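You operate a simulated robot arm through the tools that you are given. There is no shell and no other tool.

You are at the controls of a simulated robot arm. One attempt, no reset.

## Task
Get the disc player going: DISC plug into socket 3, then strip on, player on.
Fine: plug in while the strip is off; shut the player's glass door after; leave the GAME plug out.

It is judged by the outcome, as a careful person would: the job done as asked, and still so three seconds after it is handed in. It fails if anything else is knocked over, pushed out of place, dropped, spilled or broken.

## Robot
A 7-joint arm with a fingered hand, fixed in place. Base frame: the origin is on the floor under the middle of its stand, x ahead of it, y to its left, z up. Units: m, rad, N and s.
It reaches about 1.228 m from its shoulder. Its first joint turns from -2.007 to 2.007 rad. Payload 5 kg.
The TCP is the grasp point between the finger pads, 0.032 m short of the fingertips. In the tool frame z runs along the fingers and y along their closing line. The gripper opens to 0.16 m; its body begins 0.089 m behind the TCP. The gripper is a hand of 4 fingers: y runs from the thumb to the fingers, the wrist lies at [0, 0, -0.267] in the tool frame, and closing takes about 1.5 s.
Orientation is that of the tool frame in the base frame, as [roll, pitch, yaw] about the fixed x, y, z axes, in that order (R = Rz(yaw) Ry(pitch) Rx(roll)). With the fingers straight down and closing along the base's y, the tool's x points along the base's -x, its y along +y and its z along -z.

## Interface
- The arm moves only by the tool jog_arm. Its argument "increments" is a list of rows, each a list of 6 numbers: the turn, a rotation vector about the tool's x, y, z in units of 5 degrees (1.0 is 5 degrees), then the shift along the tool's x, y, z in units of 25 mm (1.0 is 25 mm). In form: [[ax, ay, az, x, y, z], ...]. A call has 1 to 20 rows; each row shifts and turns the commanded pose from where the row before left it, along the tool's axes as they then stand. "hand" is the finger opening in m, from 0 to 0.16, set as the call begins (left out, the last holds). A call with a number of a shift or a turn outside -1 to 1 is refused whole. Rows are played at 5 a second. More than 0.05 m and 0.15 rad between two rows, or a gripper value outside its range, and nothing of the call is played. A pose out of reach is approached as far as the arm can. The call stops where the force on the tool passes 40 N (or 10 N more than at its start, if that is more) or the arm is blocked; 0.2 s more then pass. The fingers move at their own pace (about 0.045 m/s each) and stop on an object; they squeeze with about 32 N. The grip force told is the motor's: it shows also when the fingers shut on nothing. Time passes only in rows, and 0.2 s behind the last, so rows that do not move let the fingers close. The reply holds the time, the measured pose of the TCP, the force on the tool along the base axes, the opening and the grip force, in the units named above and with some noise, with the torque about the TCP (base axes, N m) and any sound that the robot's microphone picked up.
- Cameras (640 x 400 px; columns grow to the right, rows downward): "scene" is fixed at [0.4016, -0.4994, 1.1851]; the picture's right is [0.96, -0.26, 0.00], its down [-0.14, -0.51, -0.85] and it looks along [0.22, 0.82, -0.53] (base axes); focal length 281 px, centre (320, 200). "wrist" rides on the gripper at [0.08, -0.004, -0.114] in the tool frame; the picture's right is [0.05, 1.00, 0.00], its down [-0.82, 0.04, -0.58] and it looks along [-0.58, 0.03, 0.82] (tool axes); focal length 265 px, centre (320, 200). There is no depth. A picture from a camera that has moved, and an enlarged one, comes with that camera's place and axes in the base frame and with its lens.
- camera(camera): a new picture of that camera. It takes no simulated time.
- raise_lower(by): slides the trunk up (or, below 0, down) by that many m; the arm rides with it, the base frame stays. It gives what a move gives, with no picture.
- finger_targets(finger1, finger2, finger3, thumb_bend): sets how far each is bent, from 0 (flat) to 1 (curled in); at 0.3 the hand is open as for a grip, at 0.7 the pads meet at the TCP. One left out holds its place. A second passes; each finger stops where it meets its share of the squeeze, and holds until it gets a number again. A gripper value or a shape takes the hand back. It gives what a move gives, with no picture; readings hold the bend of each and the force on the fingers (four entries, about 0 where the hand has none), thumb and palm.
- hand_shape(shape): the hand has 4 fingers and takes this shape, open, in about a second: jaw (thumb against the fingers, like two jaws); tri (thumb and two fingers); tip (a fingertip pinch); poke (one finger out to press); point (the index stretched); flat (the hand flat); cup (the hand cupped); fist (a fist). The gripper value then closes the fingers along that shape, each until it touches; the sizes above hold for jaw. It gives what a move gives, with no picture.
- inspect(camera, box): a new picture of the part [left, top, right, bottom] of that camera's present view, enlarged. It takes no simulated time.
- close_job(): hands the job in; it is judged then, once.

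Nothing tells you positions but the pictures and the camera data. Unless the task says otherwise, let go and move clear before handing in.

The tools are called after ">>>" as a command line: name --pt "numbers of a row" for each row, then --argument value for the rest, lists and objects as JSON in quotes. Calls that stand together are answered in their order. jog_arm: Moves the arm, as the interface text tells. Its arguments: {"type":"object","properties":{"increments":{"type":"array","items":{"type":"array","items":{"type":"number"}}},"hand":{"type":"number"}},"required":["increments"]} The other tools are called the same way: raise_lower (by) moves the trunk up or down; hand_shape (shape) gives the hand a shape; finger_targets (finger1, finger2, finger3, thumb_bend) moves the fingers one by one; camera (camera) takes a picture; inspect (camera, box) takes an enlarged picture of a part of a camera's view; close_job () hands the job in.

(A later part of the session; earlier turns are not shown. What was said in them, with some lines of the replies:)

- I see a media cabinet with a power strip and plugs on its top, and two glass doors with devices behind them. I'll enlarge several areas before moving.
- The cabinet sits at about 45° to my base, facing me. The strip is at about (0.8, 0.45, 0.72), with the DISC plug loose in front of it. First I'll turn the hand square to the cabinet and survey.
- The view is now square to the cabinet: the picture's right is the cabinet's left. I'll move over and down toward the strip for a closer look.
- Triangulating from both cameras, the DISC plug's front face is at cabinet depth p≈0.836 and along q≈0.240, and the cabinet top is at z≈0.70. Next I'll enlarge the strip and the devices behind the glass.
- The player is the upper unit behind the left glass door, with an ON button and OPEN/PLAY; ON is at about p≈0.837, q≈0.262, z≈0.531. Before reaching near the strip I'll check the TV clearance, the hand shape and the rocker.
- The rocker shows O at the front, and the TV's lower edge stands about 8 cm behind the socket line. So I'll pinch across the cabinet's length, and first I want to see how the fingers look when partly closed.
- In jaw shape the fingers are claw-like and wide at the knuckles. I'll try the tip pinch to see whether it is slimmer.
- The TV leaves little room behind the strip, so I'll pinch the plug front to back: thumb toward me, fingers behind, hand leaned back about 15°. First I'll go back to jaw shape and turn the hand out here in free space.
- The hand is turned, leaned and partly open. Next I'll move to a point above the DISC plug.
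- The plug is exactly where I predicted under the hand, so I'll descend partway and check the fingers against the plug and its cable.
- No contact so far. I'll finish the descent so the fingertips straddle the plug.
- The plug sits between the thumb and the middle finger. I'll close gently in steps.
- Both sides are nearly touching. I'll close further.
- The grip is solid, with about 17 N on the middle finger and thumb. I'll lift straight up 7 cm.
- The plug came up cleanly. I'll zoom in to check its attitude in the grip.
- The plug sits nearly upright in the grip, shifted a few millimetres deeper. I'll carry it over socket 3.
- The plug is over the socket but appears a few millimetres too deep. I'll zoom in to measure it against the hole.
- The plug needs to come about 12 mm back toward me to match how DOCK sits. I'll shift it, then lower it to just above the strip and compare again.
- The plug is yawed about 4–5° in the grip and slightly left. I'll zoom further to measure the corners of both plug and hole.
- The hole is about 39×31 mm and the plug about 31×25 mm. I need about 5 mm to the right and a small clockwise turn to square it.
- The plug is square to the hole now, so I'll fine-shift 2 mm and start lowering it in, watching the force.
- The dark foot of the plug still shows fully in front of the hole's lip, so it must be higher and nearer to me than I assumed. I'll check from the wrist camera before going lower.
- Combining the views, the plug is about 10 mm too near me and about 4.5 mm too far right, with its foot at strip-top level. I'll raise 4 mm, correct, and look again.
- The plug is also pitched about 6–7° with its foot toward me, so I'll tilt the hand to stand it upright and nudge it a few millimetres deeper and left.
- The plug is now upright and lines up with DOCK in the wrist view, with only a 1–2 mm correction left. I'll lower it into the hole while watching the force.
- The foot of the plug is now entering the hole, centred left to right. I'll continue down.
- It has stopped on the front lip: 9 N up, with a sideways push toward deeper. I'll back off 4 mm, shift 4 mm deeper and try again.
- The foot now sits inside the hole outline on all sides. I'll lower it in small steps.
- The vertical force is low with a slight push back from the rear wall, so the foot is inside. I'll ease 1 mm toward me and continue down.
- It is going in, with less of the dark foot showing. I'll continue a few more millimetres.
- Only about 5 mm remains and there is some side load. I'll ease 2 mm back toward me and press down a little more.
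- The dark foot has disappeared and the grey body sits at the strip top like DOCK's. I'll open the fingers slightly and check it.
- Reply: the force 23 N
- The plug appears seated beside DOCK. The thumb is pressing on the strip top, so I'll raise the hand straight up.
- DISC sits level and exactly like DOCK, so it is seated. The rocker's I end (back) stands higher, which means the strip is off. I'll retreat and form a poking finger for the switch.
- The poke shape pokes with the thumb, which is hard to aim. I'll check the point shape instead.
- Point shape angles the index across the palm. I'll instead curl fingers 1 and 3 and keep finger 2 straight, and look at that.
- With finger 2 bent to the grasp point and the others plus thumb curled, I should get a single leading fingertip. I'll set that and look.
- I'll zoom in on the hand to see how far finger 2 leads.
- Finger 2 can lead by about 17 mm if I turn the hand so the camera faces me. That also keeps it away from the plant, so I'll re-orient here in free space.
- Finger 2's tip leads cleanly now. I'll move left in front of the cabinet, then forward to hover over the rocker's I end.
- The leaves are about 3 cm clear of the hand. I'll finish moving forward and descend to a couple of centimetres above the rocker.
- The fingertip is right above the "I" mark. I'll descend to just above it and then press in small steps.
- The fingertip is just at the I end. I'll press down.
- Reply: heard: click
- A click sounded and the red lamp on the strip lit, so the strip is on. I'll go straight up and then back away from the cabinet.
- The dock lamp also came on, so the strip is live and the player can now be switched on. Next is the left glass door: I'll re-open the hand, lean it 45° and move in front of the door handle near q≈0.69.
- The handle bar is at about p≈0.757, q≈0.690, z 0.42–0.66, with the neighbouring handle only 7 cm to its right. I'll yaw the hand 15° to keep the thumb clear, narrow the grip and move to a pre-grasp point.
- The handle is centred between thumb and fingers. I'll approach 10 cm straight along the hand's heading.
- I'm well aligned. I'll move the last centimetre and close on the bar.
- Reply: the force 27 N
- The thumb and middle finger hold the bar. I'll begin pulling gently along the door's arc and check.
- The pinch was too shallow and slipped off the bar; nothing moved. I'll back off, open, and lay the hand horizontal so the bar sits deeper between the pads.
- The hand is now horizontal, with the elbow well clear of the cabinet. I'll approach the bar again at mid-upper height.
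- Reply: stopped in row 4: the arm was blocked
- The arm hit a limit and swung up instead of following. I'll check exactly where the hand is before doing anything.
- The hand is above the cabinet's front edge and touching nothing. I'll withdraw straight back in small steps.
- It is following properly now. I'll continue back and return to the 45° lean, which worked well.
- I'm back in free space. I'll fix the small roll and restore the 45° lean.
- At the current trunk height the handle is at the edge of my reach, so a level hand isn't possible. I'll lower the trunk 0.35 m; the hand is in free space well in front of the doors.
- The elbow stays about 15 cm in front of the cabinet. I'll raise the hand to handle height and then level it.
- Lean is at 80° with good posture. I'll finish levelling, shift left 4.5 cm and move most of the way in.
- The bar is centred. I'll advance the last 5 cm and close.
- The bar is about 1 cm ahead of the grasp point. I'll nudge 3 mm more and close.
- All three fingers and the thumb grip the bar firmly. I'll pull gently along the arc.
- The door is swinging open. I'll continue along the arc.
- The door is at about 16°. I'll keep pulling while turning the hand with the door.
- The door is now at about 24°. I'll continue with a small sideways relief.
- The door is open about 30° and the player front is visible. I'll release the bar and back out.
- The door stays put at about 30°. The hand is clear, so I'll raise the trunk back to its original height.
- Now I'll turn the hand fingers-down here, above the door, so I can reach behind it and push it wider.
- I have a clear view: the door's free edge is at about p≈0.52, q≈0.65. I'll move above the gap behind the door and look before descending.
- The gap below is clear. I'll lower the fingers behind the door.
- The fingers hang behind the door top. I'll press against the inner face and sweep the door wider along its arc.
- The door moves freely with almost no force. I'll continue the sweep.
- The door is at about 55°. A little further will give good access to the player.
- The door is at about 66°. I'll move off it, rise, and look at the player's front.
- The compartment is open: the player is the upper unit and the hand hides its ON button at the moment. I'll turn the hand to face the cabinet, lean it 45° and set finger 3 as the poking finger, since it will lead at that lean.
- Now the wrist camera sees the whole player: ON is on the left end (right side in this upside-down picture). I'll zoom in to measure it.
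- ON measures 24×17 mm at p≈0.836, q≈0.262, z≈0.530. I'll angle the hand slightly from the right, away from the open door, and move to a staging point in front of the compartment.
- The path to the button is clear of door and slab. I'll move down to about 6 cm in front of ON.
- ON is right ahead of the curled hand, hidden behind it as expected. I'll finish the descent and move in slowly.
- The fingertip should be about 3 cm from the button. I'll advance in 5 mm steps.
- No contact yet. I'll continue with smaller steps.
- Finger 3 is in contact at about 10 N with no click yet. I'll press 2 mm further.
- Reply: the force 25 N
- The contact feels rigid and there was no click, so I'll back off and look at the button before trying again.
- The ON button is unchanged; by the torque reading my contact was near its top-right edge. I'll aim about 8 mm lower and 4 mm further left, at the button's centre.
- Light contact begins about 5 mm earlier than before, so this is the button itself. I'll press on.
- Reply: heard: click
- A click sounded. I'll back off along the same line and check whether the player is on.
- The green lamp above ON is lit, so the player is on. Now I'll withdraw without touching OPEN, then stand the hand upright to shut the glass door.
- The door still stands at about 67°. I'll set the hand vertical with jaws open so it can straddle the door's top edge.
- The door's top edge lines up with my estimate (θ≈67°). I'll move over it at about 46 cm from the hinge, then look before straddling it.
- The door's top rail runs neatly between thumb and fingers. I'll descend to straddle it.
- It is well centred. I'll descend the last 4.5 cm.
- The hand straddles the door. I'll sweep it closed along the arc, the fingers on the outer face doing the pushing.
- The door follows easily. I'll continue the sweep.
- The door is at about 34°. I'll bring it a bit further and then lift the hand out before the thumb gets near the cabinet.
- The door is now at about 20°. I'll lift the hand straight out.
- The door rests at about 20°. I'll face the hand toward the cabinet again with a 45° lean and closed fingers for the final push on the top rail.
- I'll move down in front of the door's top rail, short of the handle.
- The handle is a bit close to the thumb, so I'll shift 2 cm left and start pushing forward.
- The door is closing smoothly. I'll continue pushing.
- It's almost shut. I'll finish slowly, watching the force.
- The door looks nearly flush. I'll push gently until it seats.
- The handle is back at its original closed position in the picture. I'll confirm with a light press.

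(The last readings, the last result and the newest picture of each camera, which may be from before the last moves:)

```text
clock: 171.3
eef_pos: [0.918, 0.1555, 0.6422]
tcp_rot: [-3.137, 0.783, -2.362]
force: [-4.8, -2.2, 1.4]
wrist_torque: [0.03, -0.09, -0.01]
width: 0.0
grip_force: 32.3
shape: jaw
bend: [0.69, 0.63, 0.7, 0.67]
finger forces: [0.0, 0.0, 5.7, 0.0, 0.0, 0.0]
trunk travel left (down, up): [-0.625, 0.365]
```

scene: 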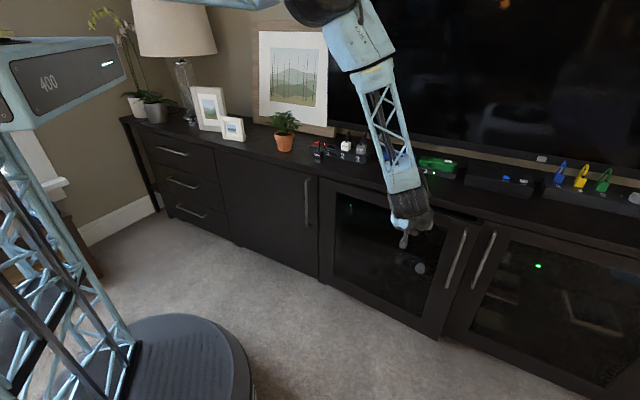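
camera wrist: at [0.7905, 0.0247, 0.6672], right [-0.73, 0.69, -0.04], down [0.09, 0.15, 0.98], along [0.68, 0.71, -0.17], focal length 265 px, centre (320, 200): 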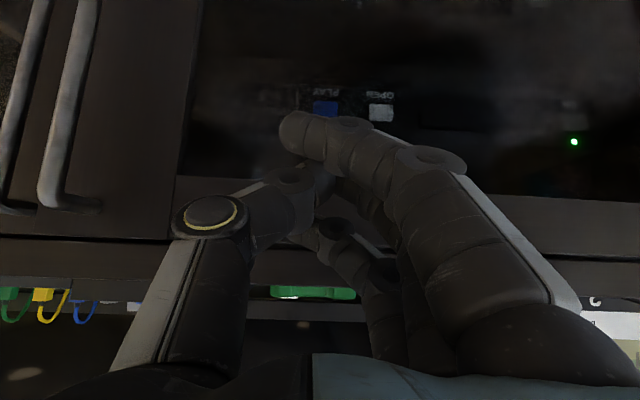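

I feel firm contact at 5 N, so the door is fully shut. I'll back away and check the whole scene.

>>> jog_arm --pt "0 0 0 0.283 0 -0.283" --pt "0 0 0 0.566 0 -0.566" --pt "0 0 0 0.566 0 -0.566" --pt "0 0 0 0.566 0 -0.566" --pt "0 0 0 0.566 0 -0.566" --pt "0 0 0 0.566 0 -0.566" --pt "0 0 0 0.566 0 -0.566" --pt "0 0 0 0.3 0 -0.9" --pt "0 0 0 0.3 0 -0.9" --pt "0 0 0 0.3 0 -0.9" --pt "0 0 0 0 0 -1" --pt "0 0 0 0 0 -1"

>>> camera --camera "scene"

>>> inspect --camera "scene" --box '[300, 180, 500, 340]'

>>> inspect --camera "scene" --box '[270, 100, 430, 180]'

>>> camera --camera "wrist"

```text
clock: 173.9
eef_pos: [0.7539, -0.0057, 0.7115]
tcp_rot: [-3.14, 0.785, -2.364]
force: [-1.1, 0.3, -0.4]
wrist_torque: [-0.02, 0.0, 0.0]
width: 0.0
grip_force: 32.1
shape: jaw
bend: [0.69, 0.63, 0.7, 0.67]
finger forces: [0.0, 0.1, 0.0, 0.1, 0.0, 0.1]
trunk travel left (down, up): [-0.625, 0.365]
```

```text
taken
```

scene: 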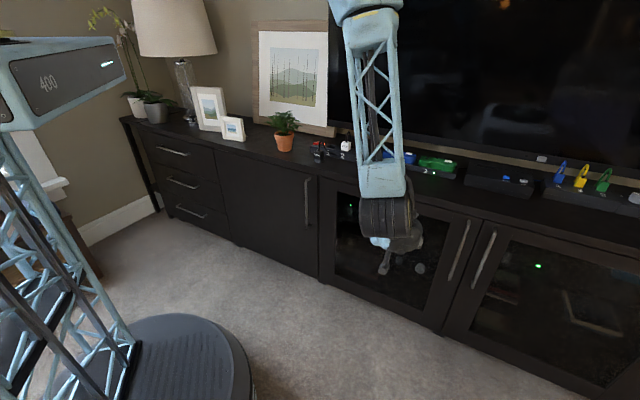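

```text
2.50 times, centred on (400, 260) of scene
camera zoom: at [0.4016, -0.4994, 1.1851], right [0.96, -0.26, 0.0], down [-0.14, -0.51, -0.85], along [0.22, 0.82, -0.53], focal length 702 px, centre (120, 50)
```

zoom: 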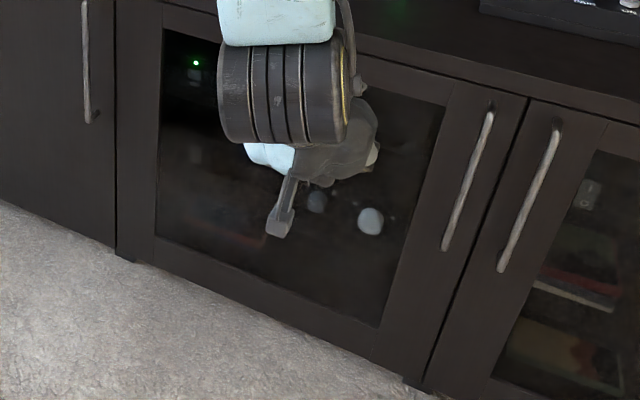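

```text
4.00 times, centred on (350, 140) of scene
camera zoom: at [0.4016, -0.4994, 1.1851], right [0.96, -0.26, 0.0], down [-0.14, -0.51, -0.85], along [0.22, 0.82, -0.53], focal length 1123 px, centre (200, 440)
```

zoom: 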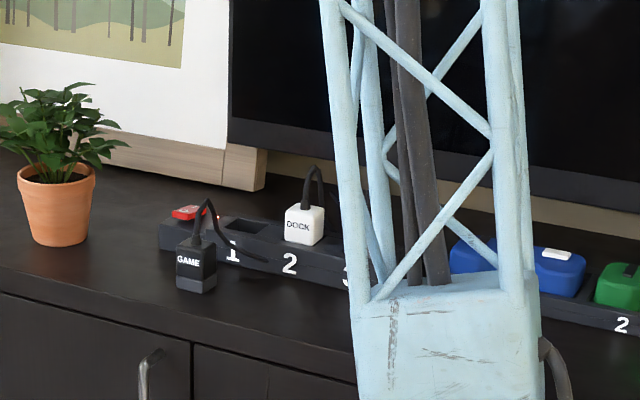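

```text
taken
camera wrist: at [0.6588, -0.1041, 0.7348], right [-0.73, 0.69, -0.04], down [0.09, 0.15, 0.98], along [0.68, 0.71, -0.17], focal length 265 px, centre (320, 200)
```

wrist: 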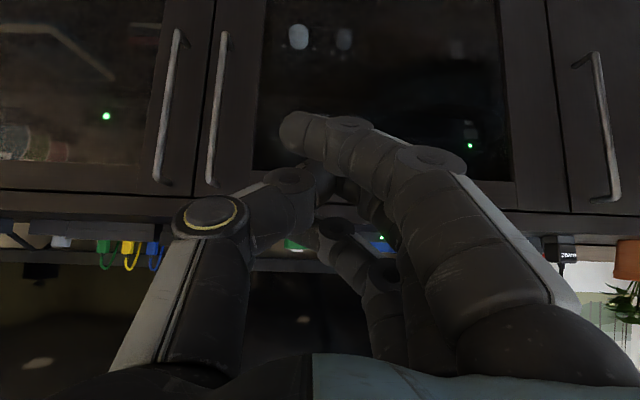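

The door is shut, and the player and strip lamps are lit. I'll move the arm fully clear to verify the DISC plug too.

>>> jog_arm --pt "0 0 0 -0.4 -0.6 -0.9" --pt "0 0 0 -0.4 -0.6 -0.9" --pt "0 0 0 -0.4 -0.6 -0.9" --pt "0 0 0 -0.4 -0.6 -0.9" --pt "0 0 0 -0.4 -0.6 -0.9" --pt "0 0 0 -0.4 -0.6 -0.9" --pt "0 0 0 -0.4 -0.6 -0.9" --pt "0 0 0 -0.4 -0.6 -0.9" --pt "0 0 0 -0.4 -0.6 -0.9" --pt "0 0 0 -0.4 -0.6 -0.9" --hand 0.08

>>> camera --camera "scene"

>>> inspect --camera "scene" --box '[300, 110, 430, 180]'

>>> inspect --camera "scene" --box '[300, 180, 500, 340]'

>>> inspect --camera "scene" --box '[440, 130, 640, 255]'

```text
clock: 176.1
eef_pos: [0.797, -0.1739, 0.9404]
tcp_rot: [-3.139, 0.785, -2.363]
force: [-0.3, 0.1, 0.0]
wrist_torque: [0.0, -0.02, 0.0]
width: 0.0796
grip_force: 0.0
shape: jaw
bend: [0.72, 0.72, 0.72, 0.7]
finger forces: [0.1, 0.1, 0.0, 0.0, 0.0, 0.0]
trunk travel left (down, up): [-0.625, 0.365]
```

```text
taken
```

scene: 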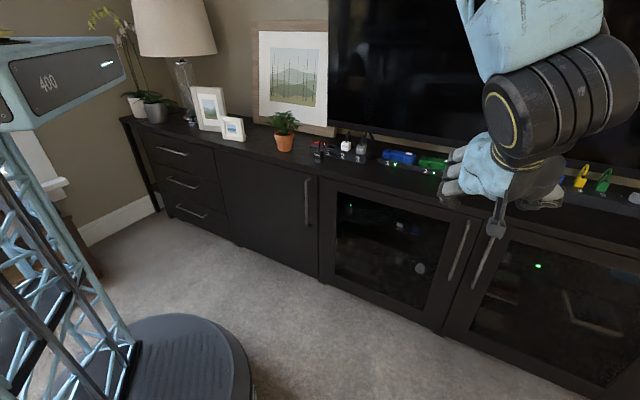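

```text
4.92 times, centred on (365, 145) of scene
camera zoom: at [0.4016, -0.4994, 1.1851], right [0.96, -0.26, 0.0], down [-0.14, -0.51, -0.85], along [0.22, 0.82, -0.53], focal length 1383 px, centre (98, 471)
```

zoom: 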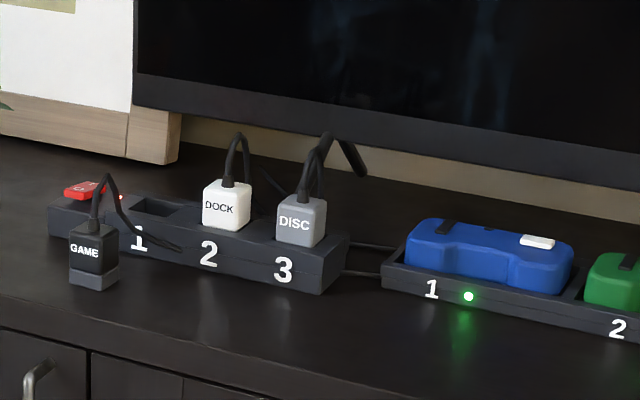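

```text
2.50 times, centred on (400, 260) of scene
camera zoom: at [0.4016, -0.4994, 1.1851], right [0.96, -0.26, 0.0], down [-0.14, -0.51, -0.85], along [0.22, 0.82, -0.53], focal length 702 px, centre (120, 50)
```

zoom: 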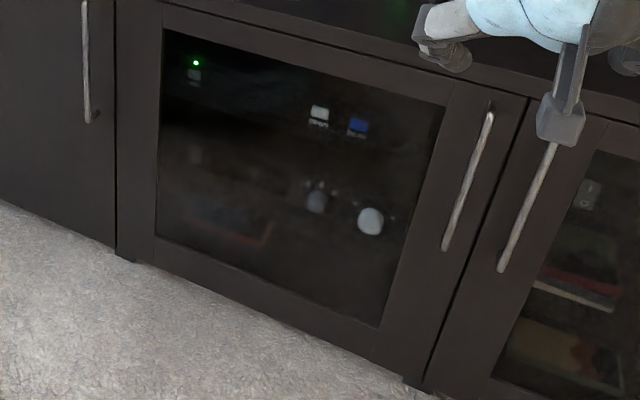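

```text
3.20 times, centred on (540, 192) of scene
camera zoom: at [0.4016, -0.4994, 1.1851], right [0.96, -0.26, 0.0], down [-0.14, -0.51, -0.85], along [0.22, 0.82, -0.53], focal length 899 px, centre (-384, 224)
```

zoom: 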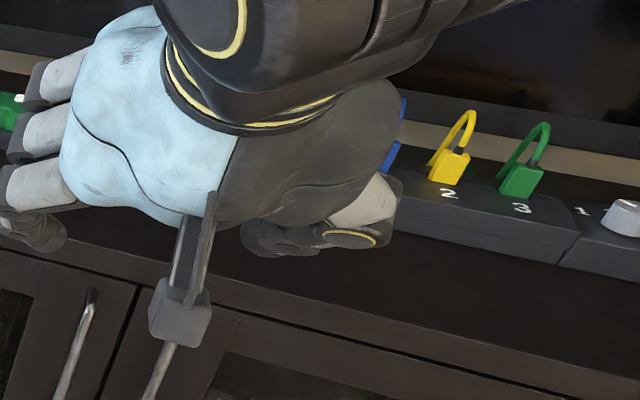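

Everything checks out:
- The DISC plug is in socket 3, level with DOCK.
- The strip is on; its red lamp is lit.
- The player is on; its green lamp is lit.
- The glass door is shut.
- GAME is still out where it was, and nothing else has moved.

The hand is open and clear, so I'm handing the job in.

>>> close_job

```text
The job is handed in.
```

The disc player is on: the DISC plug is in socket 3, the strip is on, and the player's green lamp is lit.

- **Order:** I plugged DISC in while the strip was off, then switched the strip on, then pressed ON on the player. The strip and the player each clicked when switched.
- **Glass door:** I opened the left glass door to reach the player and shut it afterwards. The handle is back in its original position.
- **GAME plug:** I left it out, where it was lying.
- **Other effects:** Switching the strip on also powered the controller dock, whose lamps are now lit. I saw nothing knocked over or moved in the final pictures.

On the way, my first pull on the door handle slipped off. A second approach swung the hand up over the cabinet's front edge before stopping. Neither showed any contact with other objects.
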